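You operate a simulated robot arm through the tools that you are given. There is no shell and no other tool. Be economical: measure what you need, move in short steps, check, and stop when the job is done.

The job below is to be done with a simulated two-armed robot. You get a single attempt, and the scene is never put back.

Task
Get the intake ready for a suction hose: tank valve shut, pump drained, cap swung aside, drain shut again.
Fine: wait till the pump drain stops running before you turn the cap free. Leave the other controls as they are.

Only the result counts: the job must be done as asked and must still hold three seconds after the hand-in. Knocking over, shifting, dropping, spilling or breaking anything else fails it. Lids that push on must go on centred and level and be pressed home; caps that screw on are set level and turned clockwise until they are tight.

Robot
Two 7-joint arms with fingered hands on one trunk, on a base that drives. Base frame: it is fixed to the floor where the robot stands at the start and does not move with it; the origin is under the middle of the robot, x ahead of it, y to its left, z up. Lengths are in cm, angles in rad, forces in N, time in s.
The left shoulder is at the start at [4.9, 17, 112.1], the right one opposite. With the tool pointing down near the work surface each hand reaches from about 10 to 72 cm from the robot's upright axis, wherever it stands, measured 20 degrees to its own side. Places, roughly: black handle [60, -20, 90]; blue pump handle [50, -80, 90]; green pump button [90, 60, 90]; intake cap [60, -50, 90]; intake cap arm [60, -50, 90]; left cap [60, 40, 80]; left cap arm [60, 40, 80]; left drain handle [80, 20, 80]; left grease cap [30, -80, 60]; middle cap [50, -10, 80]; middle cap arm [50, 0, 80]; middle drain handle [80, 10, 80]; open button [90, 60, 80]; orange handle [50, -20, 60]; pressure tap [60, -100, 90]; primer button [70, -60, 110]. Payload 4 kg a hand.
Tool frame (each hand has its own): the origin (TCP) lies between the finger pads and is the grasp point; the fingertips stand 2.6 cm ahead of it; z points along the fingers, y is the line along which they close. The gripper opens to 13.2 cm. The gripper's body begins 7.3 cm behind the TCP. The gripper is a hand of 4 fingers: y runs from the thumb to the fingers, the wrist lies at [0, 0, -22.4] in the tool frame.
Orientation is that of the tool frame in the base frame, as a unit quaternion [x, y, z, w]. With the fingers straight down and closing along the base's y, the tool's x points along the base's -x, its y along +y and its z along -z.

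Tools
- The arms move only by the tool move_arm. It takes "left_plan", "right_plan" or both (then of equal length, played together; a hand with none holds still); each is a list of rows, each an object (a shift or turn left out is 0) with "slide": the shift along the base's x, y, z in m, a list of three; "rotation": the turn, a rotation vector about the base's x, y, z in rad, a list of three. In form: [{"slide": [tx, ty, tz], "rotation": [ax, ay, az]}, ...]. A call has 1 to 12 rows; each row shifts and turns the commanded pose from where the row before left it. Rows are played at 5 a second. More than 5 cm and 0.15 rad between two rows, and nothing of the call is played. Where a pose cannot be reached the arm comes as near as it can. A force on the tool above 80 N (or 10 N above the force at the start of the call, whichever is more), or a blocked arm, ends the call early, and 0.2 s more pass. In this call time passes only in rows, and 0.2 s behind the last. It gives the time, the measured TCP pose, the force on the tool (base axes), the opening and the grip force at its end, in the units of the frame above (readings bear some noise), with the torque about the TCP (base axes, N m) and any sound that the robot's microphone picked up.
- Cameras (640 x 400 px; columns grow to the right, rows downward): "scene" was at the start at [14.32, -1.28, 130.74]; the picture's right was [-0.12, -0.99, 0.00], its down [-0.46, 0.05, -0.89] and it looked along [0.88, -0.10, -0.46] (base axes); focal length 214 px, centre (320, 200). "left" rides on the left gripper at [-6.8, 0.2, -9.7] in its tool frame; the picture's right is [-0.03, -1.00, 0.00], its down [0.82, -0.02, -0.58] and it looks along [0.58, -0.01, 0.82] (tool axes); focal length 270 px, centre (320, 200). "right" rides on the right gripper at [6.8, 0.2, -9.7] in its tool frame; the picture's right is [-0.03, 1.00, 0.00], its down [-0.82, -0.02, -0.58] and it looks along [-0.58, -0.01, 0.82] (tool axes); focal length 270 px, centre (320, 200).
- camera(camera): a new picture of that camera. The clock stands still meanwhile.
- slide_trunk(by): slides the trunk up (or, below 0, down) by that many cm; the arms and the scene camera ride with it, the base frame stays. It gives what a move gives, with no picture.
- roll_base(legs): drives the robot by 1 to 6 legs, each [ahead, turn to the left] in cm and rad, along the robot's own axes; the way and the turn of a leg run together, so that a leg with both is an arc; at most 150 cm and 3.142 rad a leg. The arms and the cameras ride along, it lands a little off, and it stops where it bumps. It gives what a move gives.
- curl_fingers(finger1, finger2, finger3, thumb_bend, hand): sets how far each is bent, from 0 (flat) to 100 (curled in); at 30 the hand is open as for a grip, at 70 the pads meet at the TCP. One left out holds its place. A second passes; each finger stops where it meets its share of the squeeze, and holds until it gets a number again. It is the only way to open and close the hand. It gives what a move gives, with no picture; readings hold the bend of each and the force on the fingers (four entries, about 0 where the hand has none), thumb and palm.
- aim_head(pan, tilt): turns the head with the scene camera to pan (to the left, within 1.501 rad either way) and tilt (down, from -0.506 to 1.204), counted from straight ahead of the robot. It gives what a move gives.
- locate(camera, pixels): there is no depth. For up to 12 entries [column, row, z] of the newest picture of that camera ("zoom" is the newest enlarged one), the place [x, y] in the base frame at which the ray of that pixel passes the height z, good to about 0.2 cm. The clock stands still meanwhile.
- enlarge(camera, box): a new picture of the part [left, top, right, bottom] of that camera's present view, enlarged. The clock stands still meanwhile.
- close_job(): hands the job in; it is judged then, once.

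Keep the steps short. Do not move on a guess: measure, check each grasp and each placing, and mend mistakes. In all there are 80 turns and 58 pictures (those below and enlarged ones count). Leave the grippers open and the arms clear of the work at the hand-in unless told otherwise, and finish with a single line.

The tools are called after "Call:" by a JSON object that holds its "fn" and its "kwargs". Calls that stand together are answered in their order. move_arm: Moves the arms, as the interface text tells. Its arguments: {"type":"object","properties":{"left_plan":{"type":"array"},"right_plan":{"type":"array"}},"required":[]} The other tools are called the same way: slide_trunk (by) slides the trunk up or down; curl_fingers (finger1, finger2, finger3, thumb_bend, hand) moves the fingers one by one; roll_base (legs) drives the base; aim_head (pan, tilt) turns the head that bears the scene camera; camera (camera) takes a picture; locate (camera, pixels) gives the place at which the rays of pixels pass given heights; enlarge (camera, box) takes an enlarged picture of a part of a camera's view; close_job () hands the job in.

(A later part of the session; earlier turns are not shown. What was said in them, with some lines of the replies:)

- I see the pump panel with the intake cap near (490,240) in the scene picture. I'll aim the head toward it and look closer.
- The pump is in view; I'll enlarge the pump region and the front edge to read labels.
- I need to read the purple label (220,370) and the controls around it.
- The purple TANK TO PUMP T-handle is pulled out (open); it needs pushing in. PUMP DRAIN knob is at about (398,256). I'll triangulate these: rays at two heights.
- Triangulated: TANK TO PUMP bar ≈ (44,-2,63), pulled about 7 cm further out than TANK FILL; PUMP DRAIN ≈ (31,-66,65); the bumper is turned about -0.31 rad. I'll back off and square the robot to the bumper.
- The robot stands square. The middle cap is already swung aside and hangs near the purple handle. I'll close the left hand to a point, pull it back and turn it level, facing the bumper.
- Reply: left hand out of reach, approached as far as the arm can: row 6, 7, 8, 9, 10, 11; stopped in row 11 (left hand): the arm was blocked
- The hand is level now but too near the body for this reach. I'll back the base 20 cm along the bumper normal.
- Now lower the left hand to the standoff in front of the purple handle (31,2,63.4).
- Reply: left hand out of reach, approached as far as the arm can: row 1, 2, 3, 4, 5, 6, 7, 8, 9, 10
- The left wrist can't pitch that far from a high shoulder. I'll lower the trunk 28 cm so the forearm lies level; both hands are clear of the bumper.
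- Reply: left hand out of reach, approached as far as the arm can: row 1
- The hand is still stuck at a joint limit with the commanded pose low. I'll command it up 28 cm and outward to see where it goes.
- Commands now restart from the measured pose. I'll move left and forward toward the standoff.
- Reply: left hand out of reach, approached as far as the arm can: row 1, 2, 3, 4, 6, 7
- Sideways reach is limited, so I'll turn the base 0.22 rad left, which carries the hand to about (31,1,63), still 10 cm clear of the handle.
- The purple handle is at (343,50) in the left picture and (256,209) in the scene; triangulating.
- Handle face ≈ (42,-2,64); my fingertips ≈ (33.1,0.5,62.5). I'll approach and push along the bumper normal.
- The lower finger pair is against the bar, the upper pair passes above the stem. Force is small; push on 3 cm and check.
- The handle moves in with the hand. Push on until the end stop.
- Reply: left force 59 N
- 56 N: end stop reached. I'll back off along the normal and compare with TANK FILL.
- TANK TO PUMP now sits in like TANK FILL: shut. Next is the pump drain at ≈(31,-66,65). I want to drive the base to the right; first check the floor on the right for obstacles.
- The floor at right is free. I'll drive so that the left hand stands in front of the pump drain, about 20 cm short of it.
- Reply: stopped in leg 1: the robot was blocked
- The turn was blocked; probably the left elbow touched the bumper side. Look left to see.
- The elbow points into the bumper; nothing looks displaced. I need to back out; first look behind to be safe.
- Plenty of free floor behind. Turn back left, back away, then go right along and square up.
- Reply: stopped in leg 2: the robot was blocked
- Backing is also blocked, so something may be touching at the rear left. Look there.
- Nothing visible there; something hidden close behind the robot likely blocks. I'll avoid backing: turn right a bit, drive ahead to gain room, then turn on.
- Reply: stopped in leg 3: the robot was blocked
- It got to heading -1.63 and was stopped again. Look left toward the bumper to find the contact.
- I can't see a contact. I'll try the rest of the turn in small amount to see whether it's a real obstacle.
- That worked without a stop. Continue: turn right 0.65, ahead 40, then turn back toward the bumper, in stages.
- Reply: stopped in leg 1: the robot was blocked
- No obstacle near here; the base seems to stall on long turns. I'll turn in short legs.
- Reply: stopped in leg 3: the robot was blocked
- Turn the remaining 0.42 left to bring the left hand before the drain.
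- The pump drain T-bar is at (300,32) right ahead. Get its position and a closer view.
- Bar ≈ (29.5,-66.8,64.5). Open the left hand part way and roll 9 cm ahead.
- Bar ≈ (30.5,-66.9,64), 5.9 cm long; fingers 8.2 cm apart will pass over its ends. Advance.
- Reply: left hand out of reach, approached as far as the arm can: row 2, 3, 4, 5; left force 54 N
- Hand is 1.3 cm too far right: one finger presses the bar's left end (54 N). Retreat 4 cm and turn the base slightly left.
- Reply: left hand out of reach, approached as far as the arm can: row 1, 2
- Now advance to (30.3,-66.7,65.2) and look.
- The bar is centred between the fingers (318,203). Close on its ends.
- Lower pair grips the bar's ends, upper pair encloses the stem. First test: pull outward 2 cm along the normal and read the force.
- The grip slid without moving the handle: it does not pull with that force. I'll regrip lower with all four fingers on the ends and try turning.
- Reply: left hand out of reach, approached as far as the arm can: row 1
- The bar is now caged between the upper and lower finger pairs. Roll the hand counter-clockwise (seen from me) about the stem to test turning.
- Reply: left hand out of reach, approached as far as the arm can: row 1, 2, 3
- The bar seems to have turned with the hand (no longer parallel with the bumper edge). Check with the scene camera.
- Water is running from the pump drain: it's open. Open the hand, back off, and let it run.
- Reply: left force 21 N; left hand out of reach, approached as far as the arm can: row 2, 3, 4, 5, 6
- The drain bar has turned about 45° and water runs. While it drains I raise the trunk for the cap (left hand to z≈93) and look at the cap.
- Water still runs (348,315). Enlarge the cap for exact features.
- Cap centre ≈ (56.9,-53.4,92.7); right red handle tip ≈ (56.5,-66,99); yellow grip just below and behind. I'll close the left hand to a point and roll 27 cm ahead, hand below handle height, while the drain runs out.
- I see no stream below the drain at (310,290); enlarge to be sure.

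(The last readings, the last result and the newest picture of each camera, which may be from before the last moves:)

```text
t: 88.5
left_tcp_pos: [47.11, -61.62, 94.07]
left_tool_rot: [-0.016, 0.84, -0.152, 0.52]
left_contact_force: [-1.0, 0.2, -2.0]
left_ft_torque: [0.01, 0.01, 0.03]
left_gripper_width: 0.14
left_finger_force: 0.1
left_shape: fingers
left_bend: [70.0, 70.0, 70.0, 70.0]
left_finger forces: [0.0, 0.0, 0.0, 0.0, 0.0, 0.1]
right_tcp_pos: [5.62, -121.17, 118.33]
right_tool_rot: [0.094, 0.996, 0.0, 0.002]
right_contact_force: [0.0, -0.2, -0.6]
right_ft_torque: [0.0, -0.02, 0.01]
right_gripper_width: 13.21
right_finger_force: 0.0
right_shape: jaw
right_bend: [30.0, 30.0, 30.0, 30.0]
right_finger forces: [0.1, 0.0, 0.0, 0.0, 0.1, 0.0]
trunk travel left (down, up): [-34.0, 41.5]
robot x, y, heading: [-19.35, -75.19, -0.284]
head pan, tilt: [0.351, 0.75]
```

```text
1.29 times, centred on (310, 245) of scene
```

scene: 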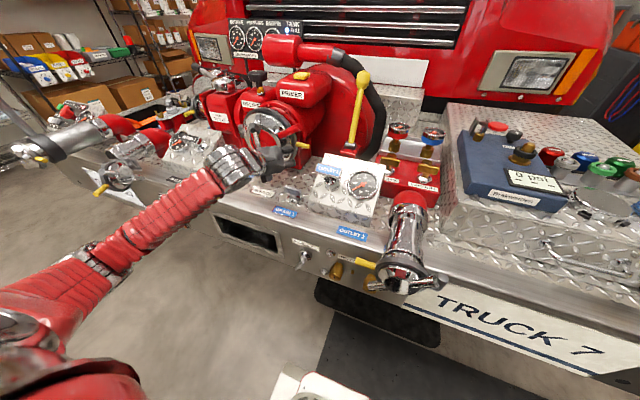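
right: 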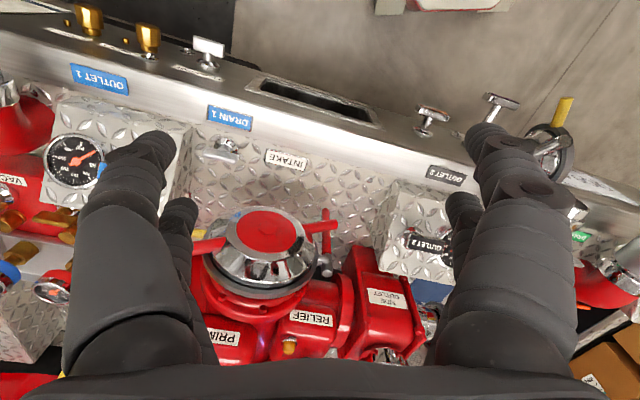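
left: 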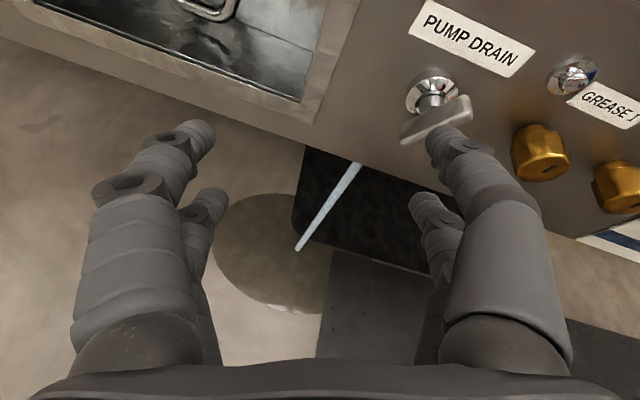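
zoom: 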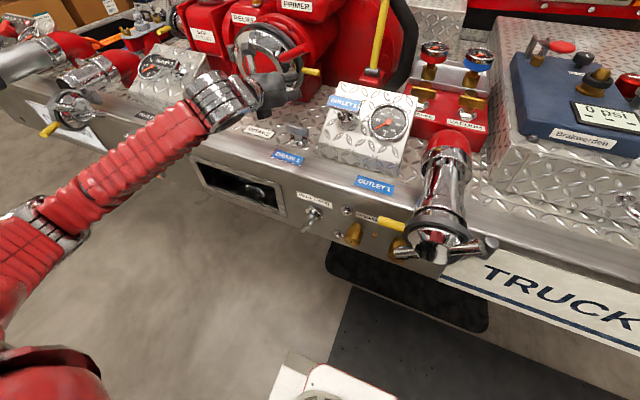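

No stream, no puddle: drained. Now advance the closed fingertips 9 cm under the right red handle and check with the left camera.

Call:
{"fn": "move_arm", "kwargs": {"left_plan": [{"slide": [0.0172, -0.0054, -0.004]}, {"slide": [0.0172, -0.0054, -0.004]}, {"slide": [0.0172, -0.0054, -0.004]}, {"slide": [0.0172, -0.0054, -0.003]}, {"slide": [0.0172, -0.0054, 0]}]}}

Call:
{"fn": "camera", "kwargs": {"camera": "left"}}

```text
t: 89.6
left_tcp_pos: [52.99, -64.93, 93.04]
left_tool_rot: [-0.01, 0.84, -0.16, 0.519]
left_contact_force: [-58.9, 5.2, 16.2]
left_ft_torque: [-0.08, -0.79, 0.75]
left_gripper_width: 0.02
left_finger_force: 39.5
left_shape: fingers
left_bend: [73.0, 70.0, 70.0, 73.0]
left_finger forces: [33.5, 0.0, 0.0, 0.0, 45.7, 0.0]
right_tcp_pos: [4.7, -121.04, 118.42]
right_tool_rot: [0.093, 0.996, -0.001, 0.006]
right_contact_force: [0.7, 0.2, -0.7]
right_ft_torque: [0.01, -0.01, 0.0]
right_gripper_width: 13.2
right_finger_force: 0.2
right_shape: jaw
right_bend: [30.0, 30.0, 30.0, 30.0]
right_finger forces: [0.0, 0.1, 0.0, 0.1, 0.0, 0.1]
trunk travel left (down, up): [-34.0, 41.5]
robot x, y, heading: [-19.42, -75.33, -0.287]
head pan, tilt: [0.351, 0.75]
stopped in row 5 (left hand): the force on the tool passed its limit at 91 N (the readings are from after the stop); the commanded pose is now the measured one
```

```text
6 pictures are left
```

left: 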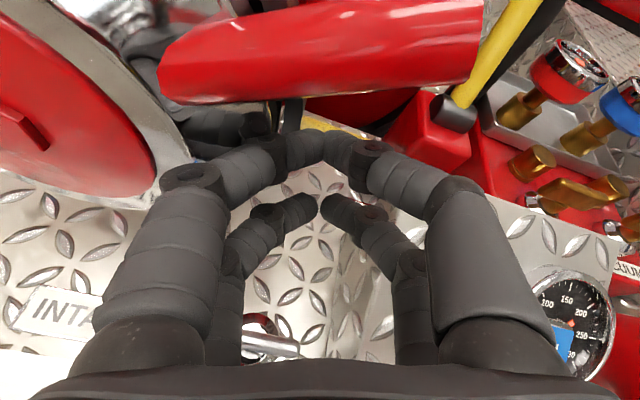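

The fingertips lie under the red handle, touching the yellow grip behind (force is that contact). Ease back 4 mm and sweep upward on an arc about the cap centre to turn it counter-clockwise.

Call:
{"fn": "move_arm", "kwargs": {"left_plan": [{"slide": [-0.005, 0.0015, 0]}, {"slide": [0.0002, 0.0005, 0.0165]}, {"slide": [0.0008, 0.0024, 0.0165]}, {"slide": [0.0015, 0.0048, 0.016]}, {"slide": [0.0021, 0.0067, 0.015]}, {"slide": [0.0027, 0.0086, 0.014]}]}}

```text
t: 91.0
left_tcp_pos: [54.29, -62.02, 100.03]
left_tool_rot: [-0.015, 0.843, -0.154, 0.515]
left_contact_force: [-2.7, -0.4, 1.2]
left_ft_torque: [0.02, 0.0, 0.01]
left_gripper_width: 0.0
left_finger_force: 1.8
left_shape: fingers
left_bend: [70.0, 71.0, 70.0, 70.0]
left_finger forces: [2.0, 1.7, 0.1, 0.1, 0.0, 0.0]
right_tcp_pos: [5.48, -121.07, 118.22]
right_tool_rot: [0.093, 0.996, 0.0, 0.003]
right_contact_force: [0.1, 0.9, -0.3]
right_ft_torque: [-0.02, 0.02, 0.01]
right_gripper_width: 13.2
right_finger_force: 0.0
right_shape: jaw
right_bend: [30.0, 30.0, 30.0, 30.0]
right_finger forces: [0.0, 0.1, 0.0, 0.0, 0.0, 0.1]
trunk travel left (down, up): [-34.0, 41.5]
robot x, y, heading: [-19.37, -75.05, -0.281]
head pan, tilt: [0.351, 0.75]
```

Little force so far (contact on fingers 1, 2). Continue the arc, then look.

Call:
{"fn": "move_arm", "kwargs": {"left_plan": [{"slide": [0.0033, 0.0105, 0.013]}, {"slide": [0.0039, 0.0124, 0.011]}, {"slide": [0.0043, 0.0135, 0.009]}]}}

Call:
{"fn": "enlarge", "kwargs": {"camera": "scene", "box": [210, 70, 370, 170]}}

```text
t: 91.8
left_tcp_pos: [55.36, -58.31, 103.36]
left_tool_rot: [-0.014, 0.843, -0.155, 0.515]
left_contact_force: [-5.3, -1.9, 1.9]
left_ft_torque: [-0.07, 0.05, 0.02]
left_gripper_width: 0.06
left_finger_force: 3.6
left_shape: fingers
left_bend: [70.0, 72.0, 69.0, 70.0]
left_finger forces: [1.5, 6.4, 0.0, 0.1, 0.0, 0.1]
right_tcp_pos: [5.37, -121.27, 118.25]
right_tool_rot: [0.093, 0.996, 0.0, 0.003]
right_contact_force: [-1.1, -0.8, 0.3]
right_ft_torque: [0.0, -0.02, 0.01]
right_gripper_width: 13.18
right_finger_force: 0.0
right_shape: jaw
right_bend: [30.0, 30.0, 30.0, 30.0]
right_finger forces: [0.0, 0.1, 0.0, 0.0, 0.1, 0.0]
trunk travel left (down, up): [-34.0, 41.5]
robot x, y, heading: [-19.18, -74.98, -0.281]
head pan, tilt: [0.351, 0.75]
```

```text
4.00 times, centred on (290, 120) of scene
```

zoom: 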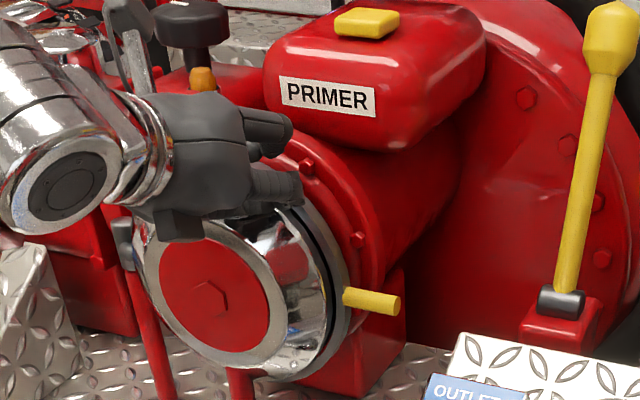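

The cap has turned about 70–80° (lower handle now points down at (240,385)). Continue the sweep to the left until a stop is felt.

Call:
{"fn": "move_arm", "kwargs": {"left_plan": [{"slide": [0.0045, 0.021, 0.009]}, {"slide": [0.0064, 0.0236, 0.003]}, {"slide": [0.006, 0.0223, -0.003]}, {"slide": [0.006, 0.021, -0.006]}]}}

```text
t: 92.6
left_tcp_pos: [55.48, -54.71, 104.46]
left_tool_rot: [0.006, 0.842, -0.174, 0.511]
left_contact_force: [-41.9, -24.3, 9.5]
left_ft_torque: [0.43, -0.69, -0.05]
left_gripper_width: 0.36
left_finger_force: 25.1
left_shape: fingers
left_bend: [68.0, 71.0, 69.0, 63.0]
left_finger forces: [43.3, 6.7, 0.0, 0.0, 0.1, 0.0]
right_tcp_pos: [4.84, -121.17, 118.22]
right_tool_rot: [0.094, 0.996, 0.001, 0.006]
right_contact_force: [0.3, 1.3, 0.6]
right_ft_torque: [-0.02, 0.02, 0.0]
right_gripper_width: 13.2
right_finger_force: 0.0
right_shape: jaw
right_bend: [30.0, 30.0, 30.0, 30.0]
right_finger forces: [0.0, 0.0, 0.1, 0.0, 0.0, 0.1]
trunk travel left (down, up): [-34.0, 41.5]
robot x, y, heading: [-19.09, -75.2, -0.286]
head pan, tilt: [0.351, 0.75]
stopped in row 3 (left hand): the force on the tool passed its limit at 84 N (the readings are from after the stop); the commanded pose is now the measured one
```

A firm stop was felt (84 N): cap turned about 100°. Now retreat outward, go right and down before the yellow grip, then shape a thumb hook (the right upper finger).

Call:
{"fn": "move_arm", "kwargs": {"left_plan": [{"slide": [-0.003, -0.0095, 0]}, {"slide": [-0.038, 0.012, 0]}, {"slide": [-0.038, 0.012, 0]}, {"slide": [-0.0074, -0.0231, -0.0293]}, {"slide": [-0.0074, -0.0231, -0.0293]}, {"slide": [-0.0074, -0.0231, -0.0293]}, {"slide": [-0.0074, -0.0231, -0.0293]}]}}

Call:
{"fn": "curl_fingers", "kwargs": {"hand": "left", "finger1": 100, "finger2": 100, "finger3": 100, "thumb_bend": 38}}

```text
t: 94.2
left_tcp_pos: [45.2, -61.73, 92.08]
left_tool_rot: [-0.002, 0.845, -0.166, 0.509]
left_contact_force: [-0.1, 0.5, -0.7]
left_ft_torque: [0.01, 0.04, -0.02]
left_gripper_width: 0.01
left_finger_force: 0.0
left_shape: fingers
left_bend: [71.0, 70.0, 70.0, 64.0]
left_finger forces: [0.1, 0.1, 0.1, 0.0, 0.0, 0.1]
right_tcp_pos: [5.61, -121.16, 118.3]
right_tool_rot: [0.093, 0.996, -0.001, 0.002]
right_contact_force: [-0.6, -0.2, 0.1]
right_ft_torque: [-0.01, -0.01, -0.02]
right_gripper_width: 13.22
right_finger_force: 0.1
right_shape: jaw
right_bend: [30.0, 30.0, 30.0, 30.0]
right_finger forces: [0.1, 0.0, 0.0, 0.1, 0.0, 0.1]
trunk travel left (down, up): [-34.0, 41.5]
robot x, y, heading: [-19.49, -74.8, -0.289]
head pan, tilt: [0.351, 0.75]
```

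```text
t: 95.2
left_tcp_pos: [45.24, -61.66, 92.2]
left_tool_rot: [-0.001, 0.845, -0.167, 0.508]
left_contact_force: [-0.1, -0.6, -0.8]
left_ft_torque: [0.01, 0.01, 0.01]
left_gripper_width: 5.12
left_finger_force: 0.0
left_shape: fingers
left_bend: [100.0, 76.0, 76.0, 38.0]
left_finger forces: [0.1, 0.0, 0.0, 0.0, 0.0, 0.0]
right_tcp_pos: [5.48, -121.08, 118.34]
right_tool_rot: [0.093, 0.996, 0.0, 0.003]
right_contact_force: [0.0, 0.5, 0.3]
right_ft_torque: [-0.02, -0.02, -0.01]
right_gripper_width: 13.18
right_finger_force: 0.0
right_shape: jaw
right_bend: [30.0, 30.0, 30.0, 30.0]
right_finger forces: [0.0, 0.1, 0.0, 0.1, 0.1, 0.0]
trunk travel left (down, up): [-34.0, 41.5]
robot x, y, heading: [-19.31, -75.06, -0.287]
head pan, tilt: [0.351, 0.75]
```

Now advance so the thumb passes right of the yellow grip's end, then look.

Call:
{"fn": "move_arm", "kwargs": {"left_plan": [{"slide": [0.0318, -0.0133, 0]}, {"slide": [0.0318, -0.0133, 0]}, {"slide": [0.0318, -0.0133, 0]}, {"slide": [0.02, -0.0085, 0]}]}}

Call:
{"fn": "camera", "kwargs": {"camera": "left"}}

```text
t: 96.2
left_tcp_pos: [56.86, -67.07, 92.42]
left_tool_rot: [0.002, 0.843, -0.17, 0.51]
left_contact_force: [-10.1, -18.0, 5.3]
left_ft_torque: [0.61, -0.11, 0.72]
left_gripper_width: 5.36
left_finger_force: 10.4
left_shape: fingers
left_bend: [100.0, 77.0, 77.0, 38.0]
left_finger forces: [20.6, 0.0, 0.0, 0.0, 0.0, 0.0]
right_tcp_pos: [5.48, -121.3, 118.21]
right_tool_rot: [0.094, 0.996, 0.0, 0.003]
right_contact_force: [0.1, -0.6, 0.8]
right_ft_torque: [-0.02, 0.01, 0.04]
right_gripper_width: 13.2
right_finger_force: 0.1
right_shape: jaw
right_bend: [30.0, 30.0, 30.0, 30.0]
right_finger forces: [0.1, 0.1, 0.0, 0.0, 0.0, 0.0]
trunk travel left (down, up): [-34.0, 41.5]
robot x, y, heading: [-19.28, -74.61, -0.282]
head pan, tilt: [0.351, 0.75]
```

```text
4 pictures are left
```

left: 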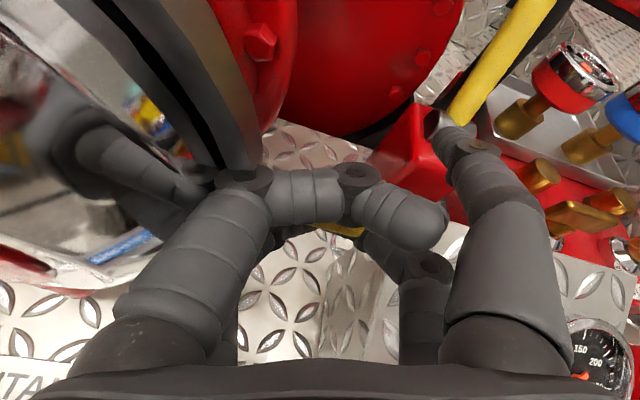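

The yellow grip's end shows at (365,232), just under the curled finger. I'd like to lower the hand; check positions of the grip and the OUTLET 1 plate (600,355) first.

Call:
{"fn": "locate", "kwargs": {"camera": "left", "pixels": [[365, 232, 91], [365, 232, 92], [365, 232, 93], [600, 355, 86], [600, 355, 90], [590, 345, 88], [150, 245, 95]]}}

```text
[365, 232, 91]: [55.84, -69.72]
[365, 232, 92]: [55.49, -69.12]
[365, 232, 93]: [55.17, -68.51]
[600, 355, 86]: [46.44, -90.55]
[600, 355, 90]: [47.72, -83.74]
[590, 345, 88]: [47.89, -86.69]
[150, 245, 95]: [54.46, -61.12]
```

Grip end ≈ (55.1,-68.4,93.2). Retreat 5 cm, lower 2 cm, shift right 1 cm and advance until finger 1 touches the grip's front.

Call:
{"fn": "move_arm", "kwargs": {"left_plan": [{"slide": [-0.0477, 0.0152, 0]}, {"slide": [-0.003, -0.0095, -0.02]}, {"slide": [0.0143, -0.0046, 0]}, {"slide": [0.0095, -0.003, 0]}, {"slide": [0.0076, -0.0024, 0]}]}}

```text
t: 97.4
left_tcp_pos: [55.13, -66.54, 91.15]
left_tool_rot: [-0.002, 0.845, -0.166, 0.509]
left_contact_force: [0.4, 0.2, -0.6]
left_ft_torque: [-0.02, 0.02, -0.03]
left_gripper_width: 5.14
left_finger_force: 0.1
left_shape: fingers
left_bend: [100.0, 88.0, 88.0, 38.0]
left_finger forces: [0.0, 0.0, 0.0, 0.1, 0.0, 0.0]
left hand out of reach, approached as far as the arm can: row 2
right_tcp_pos: [5.45, -121.19, 118.27]
right_tool_rot: [0.093, 0.996, 0.0, 0.002]
right_contact_force: [0.3, 0.1, -0.6]
right_ft_torque: [0.03, -0.04, 0.02]
right_gripper_width: 13.19
right_finger_force: 0.0
right_shape: jaw
right_bend: [30.0, 30.0, 30.0, 30.0]
right_finger forces: [0.1, 0.1, 0.0, 0.0, 0.0, 0.0]
trunk travel left (down, up): [-34.0, 41.5]
robot x, y, heading: [-19.33, -75.24, -0.285]
head pan, tilt: [0.351, 0.75]
```

Call:
{"fn": "move_arm", "kwargs": {"left_plan": [{"slide": [0.006, -0.004, -0.005]}, {"slide": [0.0095, -0.003, 0]}]}}

Call:
{"fn": "curl_fingers", "kwargs": {"hand": "left", "thumb_bend": 92}}

Call:
{"fn": "camera", "kwargs": {"camera": "left"}}

```text
t: 98.0
left_tcp_pos: [56.16, -66.93, 90.92]
left_tool_rot: [-0.002, 0.843, -0.167, 0.511]
left_contact_force: [-29.4, 12.7, 5.7]
left_ft_torque: [-0.25, -0.63, 0.19]
left_gripper_width: 6.2
left_finger_force: 16.0
left_shape: fingers
left_bend: [100.0, 97.0, 97.0, 38.0]
left_finger forces: [31.4, 0.0, 0.1, 0.0, 0.0, 0.0]
right_tcp_pos: [5.04, -121.02, 118.53]
right_tool_rot: [0.093, 0.996, -0.002, 0.003]
right_contact_force: [-0.1, 0.4, 0.4]
right_ft_torque: [-0.01, -0.03, 0.02]
right_gripper_width: 13.19
right_finger_force: 0.0
right_shape: jaw
right_bend: [30.0, 30.0, 30.0, 30.0]
right_finger forces: [0.0, 0.0, 0.0, 0.0, 0.0, 0.0]
trunk travel left (down, up): [-34.0, 41.5]
robot x, y, heading: [-19.59, -74.83, -0.282]
head pan, tilt: [0.351, 0.75]
```

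```text
t: 99.0
left_tcp_pos: [56.29, -67.48, 91.08]
left_tool_rot: [0.0, 0.843, -0.169, 0.51]
left_contact_force: [-25.5, -12.5, 11.4]
left_ft_torque: [0.28, -0.47, 1.85]
left_gripper_width: 4.65
left_finger_force: 56.4
left_shape: fingers
left_bend: [100.0, 97.0, 97.0, 74.0]
left_finger forces: [63.5, 0.1, 0.1, 0.1, 50.2, 0.1]
right_tcp_pos: [5.08, -121.27, 118.38]
right_tool_rot: [0.094, 0.996, 0.001, 0.005]
right_contact_force: [0.1, -0.1, -0.5]
right_ft_torque: [0.01, 0.0, -0.01]
right_gripper_width: 13.19
right_finger_force: 0.2
right_shape: jaw
right_bend: [30.0, 30.0, 30.0, 30.0]
right_finger forces: [0.0, 0.1, 0.1, 0.1, 0.1, 0.0]
trunk travel left (down, up): [-34.0, 41.5]
robot x, y, heading: [-19.04, -74.64, -0.285]
head pan, tilt: [0.351, 0.75]
```

```text
3 pictures are left
```

left: 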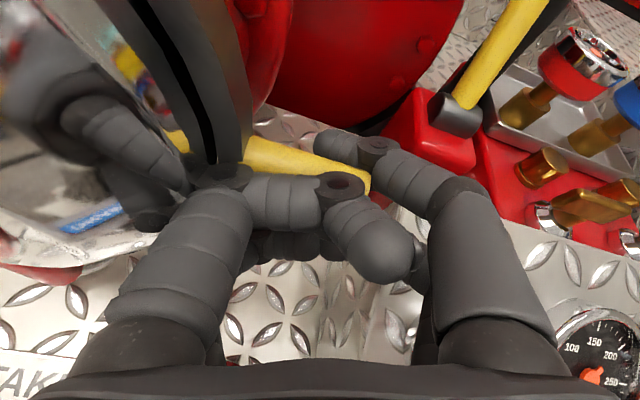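

The yellow grip is pinched: finger 1 in front, thumb hooked behind at (340,145). Pull outward on an arc about the left hinge.

Call:
{"fn": "move_arm", "kwargs": {"left_plan": [{"slide": [-0.0188, 0.0068, 0], "rotation": [0, 0, -0.05]}, {"slide": [-0.0183, 0.0082, 0], "rotation": [0, 0, -0.05]}, {"slide": [-0.0175, 0.0096, 0], "rotation": [0, 0, -0.05]}, {"slide": [-0.0168, 0.0109, 0], "rotation": [0, 0, -0.05]}, {"slide": [-0.0159, 0.0122, 0], "rotation": [0, 0, -0.05]}, {"slide": [-0.0151, 0.0134, 0], "rotation": [0, 0, -0.05]}]}}

```text
t: 100.4
left_tcp_pos: [46.15, -61.21, 91.01]
left_tool_rot: [0.125, 0.834, -0.24, 0.481]
left_contact_force: [-10.3, -7.9, 21.7]
left_ft_torque: [0.18, -0.05, 0.04]
left_gripper_width: 4.48
left_finger_force: 28.7
left_shape: fingers
left_bend: [100.0, 97.0, 97.0, 81.0]
left_finger forces: [27.0, 0.1, 0.0, 0.0, 29.4, 0.0]
right_tcp_pos: [5.13, -121.15, 118.37]
right_tool_rot: [0.094, 0.996, 0.001, 0.004]
right_contact_force: [0.7, 0.0, 1.2]
right_ft_torque: [0.0, -0.01, -0.02]
right_gripper_width: 13.21
right_finger_force: 0.0
right_shape: jaw
right_bend: [30.0, 30.0, 30.0, 30.0]
right_finger forces: [0.0, 0.1, 0.0, 0.0, 0.0, 0.0]
trunk travel left (down, up): [-34.0, 41.5]
robot x, y, heading: [-19.47, -75.06, -0.285]
head pan, tilt: [0.351, 0.75]
```

Still holding (finger 1: 27 N, thumb: 29 N). Continue the arc.

Call:
{"fn": "move_arm", "kwargs": {"left_plan": [{"slide": [-0.014, 0.0147, 0.001], "rotation": [0, 0, -0.06]}, {"slide": [-0.0127, 0.0155, 0.001], "rotation": [0, 0, -0.06]}, {"slide": [-0.0115, 0.0165, 0.001], "rotation": [0, 0, -0.06]}, {"slide": [-0.0101, 0.0173, 0], "rotation": [0, 0, -0.06]}, {"slide": [-0.0088, 0.018, 0], "rotation": [0, 0, -0.06]}, {"slide": [-0.0073, 0.0184, 0], "rotation": [0, 0, -0.06]}]}}

Call:
{"fn": "camera", "kwargs": {"camera": "scene"}}

```text
t: 101.8
left_tcp_pos: [40.62, -53.13, 90.92]
left_tool_rot: [0.266, 0.804, -0.313, 0.429]
left_contact_force: [-4.7, 0.5, 35.1]
left_ft_torque: [0.25, 0.05, 0.27]
left_gripper_width: 4.68
left_finger_force: 33.6
left_shape: fingers
left_bend: [100.0, 97.0, 97.0, 84.0]
left_finger forces: [34.7, 0.0, 0.0, 0.1, 32.5, 0.1]
left hand out of reach, approached as far as the arm can: row 4, 5, 6
right_tcp_pos: [5.18, -121.16, 118.39]
right_tool_rot: [0.093, 0.996, -0.001, 0.004]
right_contact_force: [-0.3, 0.5, -0.2]
right_ft_torque: [0.01, -0.01, 0.03]
right_gripper_width: 13.2
right_finger_force: 0.1
right_shape: jaw
right_bend: [30.0, 30.0, 30.0, 30.0]
right_finger forces: [0.1, 0.1, 0.1, 0.0, 0.1, 0.0]
trunk travel left (down, up): [-34.0, 41.5]
robot x, y, heading: [-19.41, -74.69, -0.285]
head pan, tilt: [0.351, 0.75]
```

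```text
2 pictures are left
```

scene: 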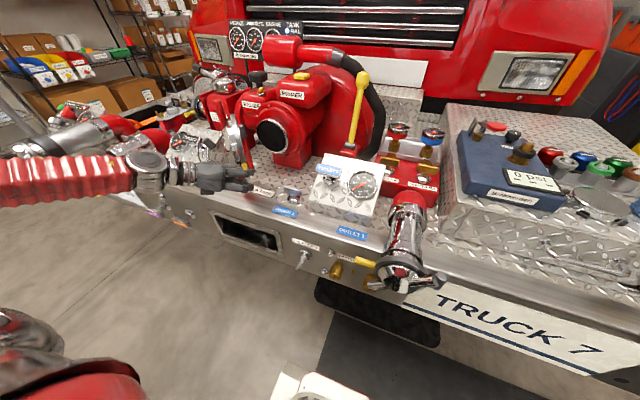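

The cap has swung about 45–50° and the intake is open to view. Continue the swing to the left.

Call:
{"fn": "move_arm", "kwargs": {"left_plan": [{"slide": [-0.0113, 0.029, 0.001]}, {"slide": [-0.0078, 0.0303, 0.001]}, {"slide": [-0.0042, 0.0307, 0.001]}, {"slide": [-0.0005, 0.0312, 0]}]}}

```text
t: 102.8
left_tcp_pos: [38.24, -41.02, 90.61]
left_tool_rot: [0.274, 0.798, -0.324, 0.428]
left_contact_force: [3.5, -1.0, 14.8]
left_ft_torque: [0.1, 0.02, -0.1]
left_gripper_width: 4.78
left_finger_force: 20.3
left_shape: fingers
left_bend: [100.0, 97.0, 97.0, 82.0]
left_finger forces: [22.3, 0.0, 0.0, 0.0, 18.0, 0.0]
right_tcp_pos: [5.34, -121.14, 118.36]
right_tool_rot: [0.093, 0.996, 0.001, 0.002]
right_contact_force: [-0.7, -0.4, 0.1]
right_ft_torque: [-0.01, 0.03, -0.01]
right_gripper_width: 13.22
right_finger_force: 0.0
right_shape: jaw
right_bend: [30.0, 30.0, 30.0, 30.0]
right_finger forces: [0.0, 0.0, 0.0, 0.0, 0.0, 0.1]
trunk travel left (down, up): [-34.0, 41.5]
robot x, y, heading: [-18.94, -74.99, -0.289]
head pan, tilt: [0.351, 0.75]
```

Tracking the circle well (about 75° now). Keep going past 90°.

Call:
{"fn": "move_arm", "kwargs": {"left_plan": [{"slide": [0.0034, 0.0311, 0.001]}, {"slide": [0.0069, 0.0303, 0.001]}, {"slide": [0.0106, 0.0291, 0]}, {"slide": [0.0141, 0.0277, 0]}]}}

```text
t: 103.8
left_tcp_pos: [41.66, -29.08, 90.48]
left_tool_rot: [0.271, 0.801, -0.323, 0.424]
left_contact_force: [-2.4, 1.5, -11.2]
left_ft_torque: [-0.17, 0.08, -0.02]
left_gripper_width: 4.26
left_finger_force: 15.7
left_shape: fingers
left_bend: [100.0, 97.0, 97.0, 83.0]
left_finger forces: [15.8, 0.0, 0.0, 0.1, 15.0, 0.0]
right_tcp_pos: [5.59, -120.99, 118.3]
right_tool_rot: [0.093, 0.996, -0.001, 0.001]
right_contact_force: [0.0, -0.2, 0.2]
right_ft_torque: [-0.03, 0.03, -0.01]
right_gripper_width: 13.2
right_finger_force: 0.1
right_shape: jaw
right_bend: [30.0, 30.0, 30.0, 30.0]
right_finger forces: [0.0, 0.0, 0.0, 0.0, 0.1, 0.0]
trunk travel left (down, up): [-34.0, 41.5]
robot x, y, heading: [-18.88, -75.4, -0.289]
head pan, tilt: [0.351, 0.75]
```

The cap has swung to ≈104°. Open the hand and withdraw outward.

Call:
{"fn": "curl_fingers", "kwargs": {"hand": "left", "finger1": 30, "finger2": 30, "finger3": 30, "thumb_bend": 30}}

Call:
{"fn": "move_arm", "kwargs": {"left_plan": [{"slide": [-0.02, 0.0064, 0]}, {"slide": [-0.03, 0.0095, 0]}, {"slide": [-0.04, 0.0125, 0]}, {"slide": [-0.04, 0.0125, 0]}]}}

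```text
t: 104.8
left_tcp_pos: [41.4, -29.18, 90.84]
left_tool_rot: [0.272, 0.799, -0.323, 0.429]
left_contact_force: [-19.8, 13.6, 6.6]
left_ft_torque: [-0.25, -0.54, 0.31]
left_gripper_width: 6.07
left_finger_force: 12.1
left_shape: fingers
left_bend: [100.0, 30.0, 30.0, 30.0]
left_finger forces: [24.7, 0.0, 0.1, 0.0, 0.0, 0.0]
right_tcp_pos: [5.07, -120.96, 118.46]
right_tool_rot: [0.093, 0.996, -0.001, 0.003]
right_contact_force: [0.3, -0.7, -0.1]
right_ft_torque: [-0.03, 0.01, 0.01]
right_gripper_width: 13.19
right_finger_force: 0.0
right_shape: jaw
right_bend: [30.0, 30.0, 30.0, 30.0]
right_finger forces: [0.1, 0.0, 0.1, 0.0, 0.0, 0.1]
trunk travel left (down, up): [-34.0, 41.5]
robot x, y, heading: [-19.1, -75.12, -0.28]
head pan, tilt: [0.351, 0.75]
```

```text
t: 105.8
left_tcp_pos: [28.78, -25.14, 90.79]
left_tool_rot: [0.272, 0.799, -0.323, 0.428]
left_contact_force: [-0.2, 0.0, -0.4]
left_ft_torque: [0.0, -0.01, 0.01]
left_gripper_width: 13.27
left_finger_force: 0.0
left_shape: fingers
left_bend: [30.0, 30.0, 30.0, 30.0]
left_finger forces: [0.1, 0.1, 0.0, 0.1, 0.0, 0.0]
right_tcp_pos: [5.29, -120.98, 118.39]
right_tool_rot: [0.095, 0.995, -0.001, 0.002]
right_contact_force: [0.3, 0.6, 0.2]
right_ft_torque: [0.0, -0.04, -0.02]
right_gripper_width: 13.18
right_finger_force: 0.0
right_shape: jaw
right_bend: [30.0, 30.0, 30.0, 30.0]
right_finger forces: [0.0, 0.1, 0.1, 0.0, 0.1, 0.1]
trunk travel left (down, up): [-34.0, 41.5]
robot x, y, heading: [-19.35, -74.56, -0.288]
head pan, tilt: [0.351, 0.75]
```

Hand is free, cap stays aside by the readings. Next: shut the drain by pressing the bar's raised right end down. I close the left hand, turn it fingers-down and bring it in front of the drain at (19,-65,80).

Call:
{"fn": "curl_fingers", "kwargs": {"hand": "left", "finger1": 70, "finger2": 70, "finger3": 70, "thumb_bend": 70}}

Call:
{"fn": "move_arm", "kwargs": {"left_plan": [{"slide": [-0.02, -0.0446, -0.005], "rotation": [0.0907, 0.0881, 0.0346]}, {"slide": [-0.0108, -0.0446, -0.012], "rotation": [0.0907, 0.0881, 0.0346]}, {"slide": [-0.0108, -0.0446, -0.012], "rotation": [0.0907, 0.0881, 0.0346]}, {"slide": [-0.0108, -0.0446, -0.012], "rotation": [0.0907, 0.0881, 0.0346]}, {"slide": [-0.0108, -0.0446, -0.012], "rotation": [0.0907, 0.0881, 0.0346]}, {"slide": [-0.0108, -0.0446, -0.012], "rotation": [0.0907, 0.0881, 0.0346]}, {"slide": [-0.0108, -0.0446, -0.012], "rotation": [0.0907, 0.0881, 0.0346]}, {"slide": [-0.0108, -0.0446, -0.012], "rotation": [0.0907, 0.0881, 0.0346]}, {"slide": [-0.0016, -0.0446, -0.016], "rotation": [0.0907, 0.0881, 0.0346]}]}}

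```text
t: 106.8
left_tcp_pos: [28.68, -25.02, 90.78]
left_tool_rot: [0.273, 0.8, -0.323, 0.427]
left_contact_force: [-0.3, 0.4, -0.5]
left_ft_torque: [-0.02, 0.01, 0.02]
left_gripper_width: 0.13
left_finger_force: 0.1
left_shape: fingers
left_bend: [70.0, 70.0, 70.0, 70.0]
left_finger forces: [0.0, 0.1, 0.1, 0.0, 0.0, 0.1]
right_tcp_pos: [5.55, -121.09, 118.33]
right_tool_rot: [0.094, 0.996, 0.0, 0.003]
right_contact_force: [-0.6, 0.0, -0.6]
right_ft_torque: [0.0, -0.01, -0.02]
right_gripper_width: 13.2
right_finger_force: 0.0
right_shape: jaw
right_bend: [30.0, 30.0, 30.0, 30.0]
right_finger forces: [0.1, 0.0, 0.0, 0.0, 0.1, 0.1]
trunk travel left (down, up): [-34.0, 41.5]
robot x, y, heading: [-19.03, -75.04, -0.283]
head pan, tilt: [0.351, 0.75]
```

```text
t: 109.0
left_tcp_pos: [23.09, -65.27, 79.75]
left_tool_rot: [0.27, 0.954, -0.035, 0.126]
left_contact_force: [-0.2, 0.7, -0.2]
left_ft_torque: [0.01, 0.01, -0.02]
left_gripper_width: 0.09
left_finger_force: 0.0
left_shape: fingers
left_bend: [70.0, 70.0, 70.0, 70.0]
left_finger forces: [0.0, 0.0, 0.0, 0.1, 0.0, 0.0]
left hand out of reach, approached as far as the arm can: row 6, 7, 9
right_tcp_pos: [5.44, -121.2, 118.37]
right_tool_rot: [0.094, 0.996, 0.0, 0.003]
right_contact_force: [-0.4, -0.2, 0.4]
right_ft_torque: [0.02, -0.02, 0.0]
right_gripper_width: 13.21
right_finger_force: 0.0
right_shape: jaw
right_bend: [30.0, 30.0, 30.0, 30.0]
right_finger forces: [0.0, 0.0, 0.0, 0.0, 0.0, 0.1]
trunk travel left (down, up): [-34.0, 41.5]
robot x, y, heading: [-19.39, -74.48, -0.282]
head pan, tilt: [0.351, 0.75]
stopped in row 9 (left hand): the arm was blocked; the commanded pose is now the measured one
```

Hand points almost straight down before the drain. Move in 4.7 cm and lower beside/above the bar's raised right end.

Call:
{"fn": "move_arm", "kwargs": {"left_plan": [{"slide": [0.0207, -0.0123, 0]}, {"slide": [0.0207, -0.0123, 0]}, {"slide": [0, 0, -0.025]}, {"slide": [0, 0, -0.025]}, {"slide": [0, 0, -0.025]}]}}

Call:
{"fn": "camera", "kwargs": {"camera": "scene"}}

```text
t: 110.2
left_tcp_pos: [24.36, -66.5, 70.33]
left_tool_rot: [0.272, 0.954, -0.034, 0.124]
left_contact_force: [0.4, 0.9, 0.1]
left_ft_torque: [-0.02, 0.01, 0.01]
left_gripper_width: 0.15
left_finger_force: 0.1
left_shape: fingers
left_bend: [70.0, 70.0, 70.0, 70.0]
left_finger forces: [0.1, 0.1, 0.1, 0.0, 0.0, 0.0]
left hand out of reach, approached as far as the arm can: row 1, 2
right_tcp_pos: [5.61, -121.23, 118.31]
right_tool_rot: [0.093, 0.996, 0.0, 0.002]
right_contact_force: [-0.3, 0.5, 0.5]
right_ft_torque: [-0.03, -0.01, -0.01]
right_gripper_width: 13.18
right_finger_force: 0.1
right_shape: jaw
right_bend: [30.0, 30.0, 30.0, 30.0]
right_finger forces: [0.0, 0.0, 0.0, 0.1, 0.0, 0.1]
trunk travel left (down, up): [-34.0, 41.5]
robot x, y, heading: [-19.38, -74.87, -0.28]
head pan, tilt: [0.351, 0.75]
```

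```text
1 pictures are left
```

scene: 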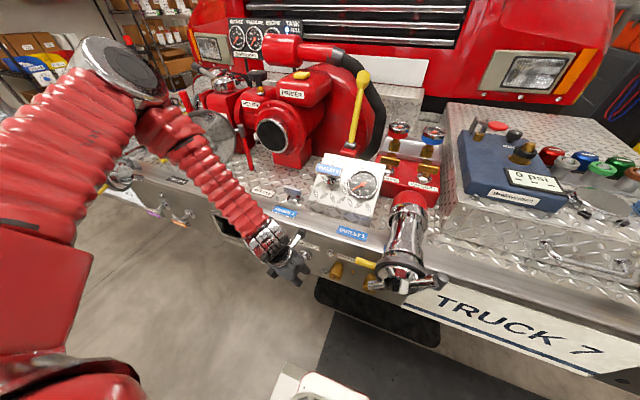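

The cap is clearly aside (215,135). The arm cannot reach forward more, so raise 1 cm and roll the base 3.3 cm ahead.

Call:
{"fn": "move_arm", "kwargs": {"left_plan": [{"slide": [0, 0, 0.01]}]}}

Call:
{"fn": "roll_base", "kwargs": {"legs": [[3.3, 0]]}}

```text
t: 110.6
left_tcp_pos: [24.39, -66.41, 71.57]
left_tool_rot: [0.271, 0.954, -0.034, 0.124]
left_contact_force: [0.1, 0.9, -0.6]
left_ft_torque: [-0.02, 0.03, 0.03]
left_gripper_width: 0.11
left_finger_force: 0.0
left_shape: fingers
left_bend: [70.0, 70.0, 70.0, 70.0]
left_finger forces: [0.0, 0.0, 0.0, 0.1, 0.1, 0.0]
right_tcp_pos: [5.59, -121.12, 118.39]
right_tool_rot: [0.093, 0.996, 0.0, 0.003]
right_contact_force: [0.5, 0.1, 0.5]
right_ft_torque: [-0.03, 0.0, 0.01]
right_gripper_width: 13.19
right_finger_force: 0.1
right_shape: jaw
right_bend: [30.0, 30.0, 30.0, 30.0]
right_finger forces: [0.0, 0.1, 0.1, 0.1, 0.0, 0.0]
trunk travel left (down, up): [-34.0, 41.5]
robot x, y, heading: [-19.17, -74.67, -0.283]
head pan, tilt: [0.351, 0.75]
```

```text
t: 111.4
left_tcp_pos: [27.74, -67.44, 71.46]
left_tool_rot: [0.271, 0.954, -0.033, 0.123]
left_contact_force: [0.1, -0.6, 0.9]
left_ft_torque: [0.07, 0.03, 0.0]
left_gripper_width: 0.15
left_finger_force: 0.1
left_shape: fingers
left_bend: [70.0, 70.0, 70.0, 70.0]
left_finger forces: [0.0, 0.0, 0.1, 0.0, 0.0, 0.0]
right_tcp_pos: [9.09, -122.07, 118.1]
right_tool_rot: [0.093, 0.996, -0.001, 0.001]
right_contact_force: [0.3, -0.9, -1.0]
right_ft_torque: [-0.01, 0.07, -0.01]
right_gripper_width: 13.2
right_finger_force: 0.0
right_shape: jaw
right_bend: [30.0, 30.0, 30.0, 30.0]
right_finger forces: [0.1, 0.0, 0.0, 0.0, 0.0, 0.0]
trunk travel left (down, up): [-34.0, 41.5]
robot x, y, heading: [-16.13, -75.36, -0.283]
head pan, tilt: [0.351, 0.75]
```

Fingertips now above the bar's right end (n matches). Press down in 8 mm steps.

Call:
{"fn": "move_arm", "kwargs": {"left_plan": [{"slide": [0, 0, -0.008]}, {"slide": [0, 0, -0.008]}, {"slide": [0, 0, -0.008]}, {"slide": [0, 0, -0.008]}, {"slide": [0, 0, -0.008]}]}}

```text
t: 112.6
left_tcp_pos: [27.88, -66.36, 69.33]
left_tool_rot: [0.272, 0.954, -0.034, 0.124]
left_contact_force: [0.1, 0.3, -0.3]
left_ft_torque: [-0.01, -0.01, 0.02]
left_gripper_width: 0.13
left_finger_force: 0.0
left_shape: fingers
left_bend: [70.0, 70.0, 70.0, 70.0]
left_finger forces: [0.0, 0.0, 0.0, 0.0, 0.1, 0.0]
left hand out of reach, approached as far as the arm can: row 3, 4, 5
right_tcp_pos: [8.69, -121.97, 118.49]
right_tool_rot: [0.094, 0.996, 0.0, 0.002]
right_contact_force: [0.0, -0.2, -0.1]
right_ft_torque: [0.0, -0.01, 0.0]
right_gripper_width: 13.21
right_finger_force: 0.1
right_shape: jaw
right_bend: [30.0, 30.0, 30.0, 30.0]
right_finger forces: [0.1, 0.0, 0.0, 0.1, 0.0, 0.0]
trunk travel left (down, up): [-34.0, 41.5]
robot x, y, heading: [-16.21, -75.62, -0.281]
head pan, tilt: [0.351, 0.75]
```

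Arm limit again and drifted left 1 cm. Turn the base right 0.03 to shift right, then lower by the trunk 2 cm.

Call:
{"fn": "roll_base", "kwargs": {"legs": [[0, -0.03]]}}

Call:
{"fn": "slide_trunk", "kwargs": {"by": -1.5}}

```text
t: 113.4
left_tcp_pos: [28.22, -67.57, 69.23]
left_tool_rot: [0.285, 0.95, -0.037, 0.124]
left_contact_force: [0.0, 0.2, 0.3]
left_ft_torque: [-0.01, -0.01, -0.01]
left_gripper_width: 0.11
left_finger_force: 0.1
left_shape: fingers
left_bend: [70.0, 70.0, 70.0, 70.0]
left_finger forces: [0.0, 0.0, 0.0, 0.0, 0.0, 0.1]
right_tcp_pos: [7.37, -122.77, 118.37]
right_tool_rot: [0.109, 0.994, 0.0, 0.002]
right_contact_force: [0.6, -0.1, -0.5]
right_ft_torque: [-0.03, -0.01, 0.01]
right_gripper_width: 13.2
right_finger_force: 0.1
right_shape: jaw
right_bend: [30.0, 30.0, 30.0, 30.0]
right_finger forces: [0.0, 0.0, 0.1, 0.0, 0.0, 0.0]
trunk travel left (down, up): [-34.0, 41.5]
robot x, y, heading: [-16.32, -75.78, -0.314]
head pan, tilt: [0.351, 0.75]
```

```text
t: 114.0
left_tcp_pos: [28.29, -67.52, 67.97]
left_tool_rot: [0.286, 0.949, -0.037, 0.124]
left_contact_force: [0.3, -2.3, 2.8]
left_ft_torque: [-0.04, -0.01, -0.07]
left_gripper_width: 0.02
left_finger_force: 1.7
left_shape: fingers
left_bend: [71.0, 70.0, 70.0, 70.0]
left_finger forces: [4.2, 0.1, 0.0, 0.0, 0.0, 0.1]
right_tcp_pos: [7.19, -122.83, 116.92]
right_tool_rot: [0.109, 0.994, -0.001, 0.002]
right_contact_force: [0.5, 0.1, 0.7]
right_ft_torque: [0.04, -0.01, 0.03]
right_gripper_width: 13.22
right_finger_force: 0.1
right_shape: jaw
right_bend: [30.0, 30.0, 30.0, 30.0]
right_finger forces: [0.0, 0.1, 0.1, 0.0, 0.0, 0.1]
trunk travel left (down, up): [-32.5, 43.0]
robot x, y, heading: [-15.91, -76.02, -0.314]
head pan, tilt: [0.351, 0.75]
```

Contact on finger 1 (4 N, upward): pressing the bar. Lower on.

Call:
{"fn": "slide_trunk", "kwargs": {"by": -1.0}}

```text
t: 114.6
left_tcp_pos: [28.27, -67.79, 67.0]
left_tool_rot: [0.287, 0.949, -0.038, 0.125]
left_contact_force: [2.1, -12.3, 11.5]
left_ft_torque: [-0.29, -0.2, -0.17]
left_gripper_width: 0.0
left_finger_force: 10.2
left_shape: fingers
left_bend: [73.0, 70.0, 70.0, 69.0]
left_finger forces: [19.5, 0.0, 0.0, 0.1, 0.0, 0.1]
right_tcp_pos: [7.25, -122.94, 115.79]
right_tool_rot: [0.109, 0.994, 0.0, 0.002]
right_contact_force: [1.2, -0.2, -0.4]
right_ft_torque: [-0.01, -0.02, -0.02]
right_gripper_width: 13.21
right_finger_force: 0.1
right_shape: jaw
right_bend: [30.0, 30.0, 30.0, 30.0]
right_finger forces: [0.0, 0.0, 0.1, 0.0, 0.1, 0.0]
trunk travel left (down, up): [-31.5, 44.0]
robot x, y, heading: [-15.91, -75.71, -0.315]
head pan, tilt: [0.351, 0.75]
```

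The force points diagonally into the bar's end, so I'm too far right. Lift, shift left 2.4 cm, and come down on the upper-left side of the bar.

Call:
{"fn": "move_arm", "kwargs": {"left_plan": [{"slide": [0, 0, 0.018]}, {"slide": [0, 0, 0.018]}, {"slide": [0.0073, 0.0229, 0]}, {"slide": [0, 0, -0.01]}, {"slide": [0, 0, -0.01]}]}}

```text
t: 115.8
left_tcp_pos: [28.91, -65.22, 68.48]
left_tool_rot: [0.284, 0.95, -0.036, 0.123]
left_contact_force: [0.4, 0.2, 0.1]
left_ft_torque: [0.0, 0.0, 0.03]
left_gripper_width: 0.11
left_finger_force: 0.1
left_shape: fingers
left_bend: [70.0, 70.0, 70.0, 70.0]
left_finger forces: [0.1, 0.1, 0.0, 0.0, 0.1, 0.0]
right_tcp_pos: [7.26, -122.68, 116.01]
right_tool_rot: [0.11, 0.994, -0.001, 0.001]
right_contact_force: [-0.2, 0.3, -0.3]
right_ft_torque: [-0.01, 0.02, 0.01]
right_gripper_width: 13.2
right_finger_force: 0.1
right_shape: jaw
right_bend: [30.0, 30.0, 30.0, 30.0]
right_finger forces: [0.0, 0.1, 0.0, 0.1, 0.0, 0.0]
trunk travel left (down, up): [-31.5, 44.0]
robot x, y, heading: [-16.22, -76.01, -0.319]
head pan, tilt: [0.351, 0.75]
```

Now at u≈53.6, above-left of the bar. Lower a little and sweep right/down to turn the bar clockwise.

Call:
{"fn": "move_arm", "kwargs": {"left_plan": [{"slide": [0, 0, -0.006]}, {"slide": [-0.003, -0.0095, 0]}, {"slide": [-0.003, -0.0095, -0.002]}, {"slide": [-0.003, -0.0095, -0.004]}, {"slide": [-0.002, -0.007, -0.005]}]}}

```text
t: 117.0
left_tcp_pos: [27.99, -68.58, 66.97]
left_tool_rot: [0.285, 0.95, -0.037, 0.124]
left_contact_force: [0.1, 0.4, 0.1]
left_ft_torque: [-0.01, -0.03, 0.01]
left_gripper_width: 0.21
left_finger_force: 0.4
left_shape: fingers
left_bend: [69.0, 70.0, 70.0, 70.0]
left_finger forces: [1.0, 0.0, 0.0, 0.1, 0.0, 0.0]
right_tcp_pos: [7.32, -122.93, 115.87]
right_tool_rot: [0.109, 0.994, 0.0, 0.001]
right_contact_force: [-0.7, -0.2, 0.4]
right_ft_torque: [0.03, -0.01, 0.02]
right_gripper_width: 13.2
right_finger_force: 0.0
right_shape: jaw
right_bend: [30.0, 30.0, 30.0, 30.0]
right_finger forces: [0.1, 0.1, 0.0, 0.1, 0.0, 0.0]
trunk travel left (down, up): [-31.5, 44.0]
robot x, y, heading: [-16.11, -75.79, -0.31]
head pan, tilt: [0.351, 0.75]
```

It swept through freely: the bar moved. Now press straight down over the right end to feel the level stop.

Call:
{"fn": "move_arm", "kwargs": {"left_plan": [{"slide": [0.0021, 0.0067, 0.004]}, {"slide": [0, 0, -0.005]}, {"slide": [0, 0, -0.005]}, {"slide": [0, 0, -0.005]}]}}

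```text
t: 118.0
left_tcp_pos: [28.25, -67.82, 66.17]
left_tool_rot: [0.286, 0.949, -0.038, 0.124]
left_contact_force: [-0.4, -2.2, 3.6]
left_ft_torque: [-0.07, -0.03, -0.07]
left_gripper_width: 0.11
left_finger_force: 2.0
left_shape: fingers
left_bend: [71.0, 70.0, 70.0, 70.0]
left_finger forces: [1.7, 0.0, 0.1, 0.0, 2.0, 0.0]
left hand out of reach, approached as far as the arm can: row 3, 4
right_tcp_pos: [7.28, -122.73, 115.92]
right_tool_rot: [0.109, 0.994, -0.001, 0.001]
right_contact_force: [0.5, -0.6, 0.9]
right_ft_torque: [-0.02, 0.02, 0.0]
right_gripper_width: 13.2
right_finger_force: 0.0
right_shape: jaw
right_bend: [30.0, 30.0, 30.0, 30.0]
right_finger forces: [0.1, 0.0, 0.1, 0.0, 0.0, 0.1]
trunk travel left (down, up): [-31.5, 44.0]
robot x, y, heading: [-16.33, -75.9, -0.318]
head pan, tilt: [0.351, 0.75]
```

Light 3.6 N, the bar yields. Lower the trunk 0.8 cm more.

Call:
{"fn": "slide_trunk", "kwargs": {"by": -0.8}}

```text
t: 118.6
left_tcp_pos: [28.28, -67.76, 65.58]
left_tool_rot: [0.285, 0.95, -0.036, 0.125]
left_contact_force: [-1.2, 1.7, 22.9]
left_ft_torque: [-0.21, -0.36, 0.0]
left_gripper_width: 0.0
left_finger_force: 12.3
left_shape: fingers
left_bend: [73.0, 70.0, 70.0, 70.0]
left_finger forces: [16.6, 0.0, 0.0, 0.0, 8.5, 0.0]
right_tcp_pos: [7.18, -122.82, 115.23]
right_tool_rot: [0.109, 0.994, 0.0, 0.002]
right_contact_force: [0.6, -0.4, 0.4]
right_ft_torque: [0.0, 0.0, 0.03]
right_gripper_width: 13.19
right_finger_force: 0.0
right_shape: jaw
right_bend: [30.0, 30.0, 30.0, 30.0]
right_finger forces: [0.0, 0.0, 0.0, 0.0, 0.1, 0.0]
trunk travel left (down, up): [-30.7, 44.8]
robot x, y, heading: [-15.82, -75.68, -0.315]
head pan, tilt: [0.351, 0.75]
```

23 N straight up: the bar is at its level stop. Lift off, back away, open the hand, and take the last check picture.

Call:
{"fn": "move_arm", "kwargs": {"left_plan": [{"slide": [0, 0, 0.02]}, {"slide": [-0.01, 0.003, 0.02]}]}}

Call:
{"fn": "roll_base", "kwargs": {"legs": [[-22, 0]]}}

Call:
{"fn": "curl_fingers", "kwargs": {"hand": "left", "finger1": 30, "finger2": 30, "finger3": 30, "thumb_bend": 30}}

Call:
{"fn": "move_arm", "kwargs": {"left_plan": [{"slide": [0.01, 0.045, 0]}, {"slide": [0.01, 0.045, 0]}, {"slide": [0.01, 0.045, 0]}]}}

Call:
{"fn": "aim_head", "kwargs": {"pan": 0.3, "tilt": 0.6}}

Call:
{"fn": "enlarge", "kwargs": {"camera": "scene", "box": [190, 100, 430, 300]}}

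```text
t: 119.2
left_tcp_pos: [27.04, -67.44, 69.45]
left_tool_rot: [0.285, 0.95, -0.036, 0.123]
left_contact_force: [0.7, 0.5, 0.1]
left_ft_torque: [0.01, 0.05, -0.02]
left_gripper_width: 0.09
left_finger_force: 0.0
left_shape: fingers
left_bend: [70.0, 70.0, 70.0, 70.0]
left_finger forces: [0.0, 0.0, 0.0, 0.0, 0.0, 0.0]
right_tcp_pos: [7.24, -122.72, 115.0]
right_tool_rot: [0.109, 0.994, 0.0, 0.002]
right_contact_force: [0.9, -0.3, -0.4]
right_ft_torque: [0.0, 0.01, 0.02]
right_gripper_width: 13.19
right_finger_force: 0.1
right_shape: jaw
right_bend: [30.0, 30.0, 30.0, 30.0]
right_finger forces: [0.0, 0.0, 0.0, 0.0, 0.0, 0.0]
trunk travel left (down, up): [-30.7, 44.8]
robot x, y, heading: [-15.96, -75.68, -0.32]
head pan, tilt: [0.351, 0.75]
```

```text
t: 120.9
left_tcp_pos: [6.21, -60.53, 69.42]
left_tool_rot: [0.285, 0.95, -0.036, 0.124]
left_contact_force: [0.3, -0.7, 0.2]
left_ft_torque: [-0.02, 0.0, -0.03]
left_gripper_width: 0.11
left_finger_force: 0.1
left_shape: fingers
left_bend: [70.0, 70.0, 70.0, 70.0]
left_finger forces: [0.0, 0.0, 0.0, 0.0, 0.0, 0.1]
right_tcp_pos: [-13.86, -115.81, 115.19]
right_tool_rot: [0.109, 0.994, -0.001, 0.002]
right_contact_force: [-0.1, -0.2, 0.2]
right_ft_torque: [0.0, -0.02, 0.01]
right_gripper_width: 13.18
right_finger_force: 0.1
right_shape: jaw
right_bend: [30.0, 30.0, 30.0, 30.0]
right_finger forces: [0.0, 0.1, 0.1, 0.0, 0.0, 0.0]
trunk travel left (down, up): [-30.7, 44.8]
robot x, y, heading: [-37.15, -68.71, -0.312]
head pan, tilt: [0.351, 0.75]
```

```text
t: 121.9
left_tcp_pos: [6.19, -60.63, 69.38]
left_tool_rot: [0.285, 0.95, -0.037, 0.123]
left_contact_force: [0.2, 0.5, 0.5]
left_ft_torque: [0.0, 0.02, -0.02]
left_gripper_width: 13.26
left_finger_force: 0.0
left_shape: fingers
left_bend: [30.0, 30.0, 30.0, 30.0]
left_finger forces: [0.0, 0.1, 0.0, 0.0, 0.0, 0.0]
right_tcp_pos: [-13.71, -115.97, 115.17]
right_tool_rot: [0.109, 0.994, 0.0, 0.001]
right_contact_force: [-0.6, 0.6, 0.5]
right_ft_torque: [-0.03, 0.02, -0.01]
right_gripper_width: 13.22
right_finger_force: 0.1
right_shape: jaw
right_bend: [30.0, 30.0, 30.0, 30.0]
right_finger forces: [0.0, 0.0, 0.0, 0.0, 0.1, 0.0]
trunk travel left (down, up): [-30.7, 44.8]
robot x, y, heading: [-37.06, -69.15, -0.309]
head pan, tilt: [0.351, 0.75]
```

```text
t: 122.7
left_tcp_pos: [9.25, -47.11, 69.46]
left_tool_rot: [0.285, 0.95, -0.037, 0.123]
left_contact_force: [0.2, 0.1, -1.0]
left_ft_torque: [0.0, -0.01, -0.02]
left_gripper_width: 13.24
left_finger_force: 0.0
left_shape: fingers
left_bend: [30.0, 30.0, 30.0, 30.0]
left_finger forces: [0.0, 0.1, 0.1, 0.0, 0.1, 0.0]
right_tcp_pos: [-13.8, -115.88, 115.21]
right_tool_rot: [0.109, 0.994, 0.0, 0.001]
right_contact_force: [0.0, 0.6, 0.1]
right_ft_torque: [0.0, 0.0, 0.01]
right_gripper_width: 13.2
right_finger_force: 0.1
right_shape: jaw
right_bend: [30.0, 30.0, 30.0, 30.0]
right_finger forces: [0.0, 0.0, 0.0, 0.0, 0.0, 0.1]
trunk travel left (down, up): [-30.7, 44.8]
robot x, y, heading: [-37.29, -68.89, -0.314]
head pan, tilt: [0.351, 0.75]
```

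```text
t: 123.4
left_tcp_pos: [9.35, -47.24, 69.41]
left_tool_rot: [0.285, 0.95, -0.037, 0.123]
left_contact_force: [-0.4, 0.2, -0.2]
left_ft_torque: [0.01, 0.05, -0.03]
left_gripper_width: 13.28
left_finger_force: 0.0
left_shape: fingers
left_bend: [30.0, 30.0, 30.0, 30.0]
left_finger forces: [0.0, 0.0, 0.0, 0.1, 0.1, 0.0]
right_tcp_pos: [-13.72, -115.92, 115.07]
right_tool_rot: [0.108, 0.994, -0.001, 0.001]
right_contact_force: [-0.2, 0.2, 0.4]
right_ft_torque: [0.0, 0.02, -0.01]
right_gripper_width: 13.17
right_finger_force: 0.1
right_shape: jaw
right_bend: [30.0, 30.0, 30.0, 30.0]
right_finger forces: [0.1, 0.1, 0.1, 0.0, 0.0, 0.1]
trunk travel left (down, up): [-30.7, 44.8]
robot x, y, heading: [-37.21, -69.0, -0.312]
head pan, tilt: [0.3, 0.6]
```

```text
2.00 times, centred on (310, 200) of scene
```

zoom: 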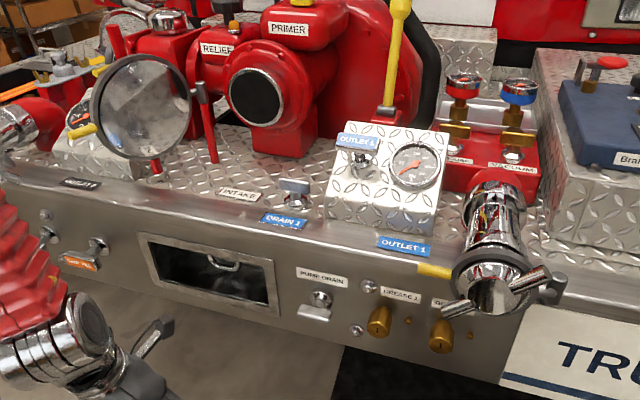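

The last picture shows the cap swung aside with the intake open, the pump drain bar level again at (315,313) and no water running. The grippers are open and the arms clear, so I'm handing in.

Call:
{"fn": "close_job", "kwargs": {}}

```text
The job is handed in.
```

The intake is ready for the hose: tank-to-pump valve pushed shut, pump drained until the flow stopped, cap turned free and swung aside, and pump drain turned back shut.
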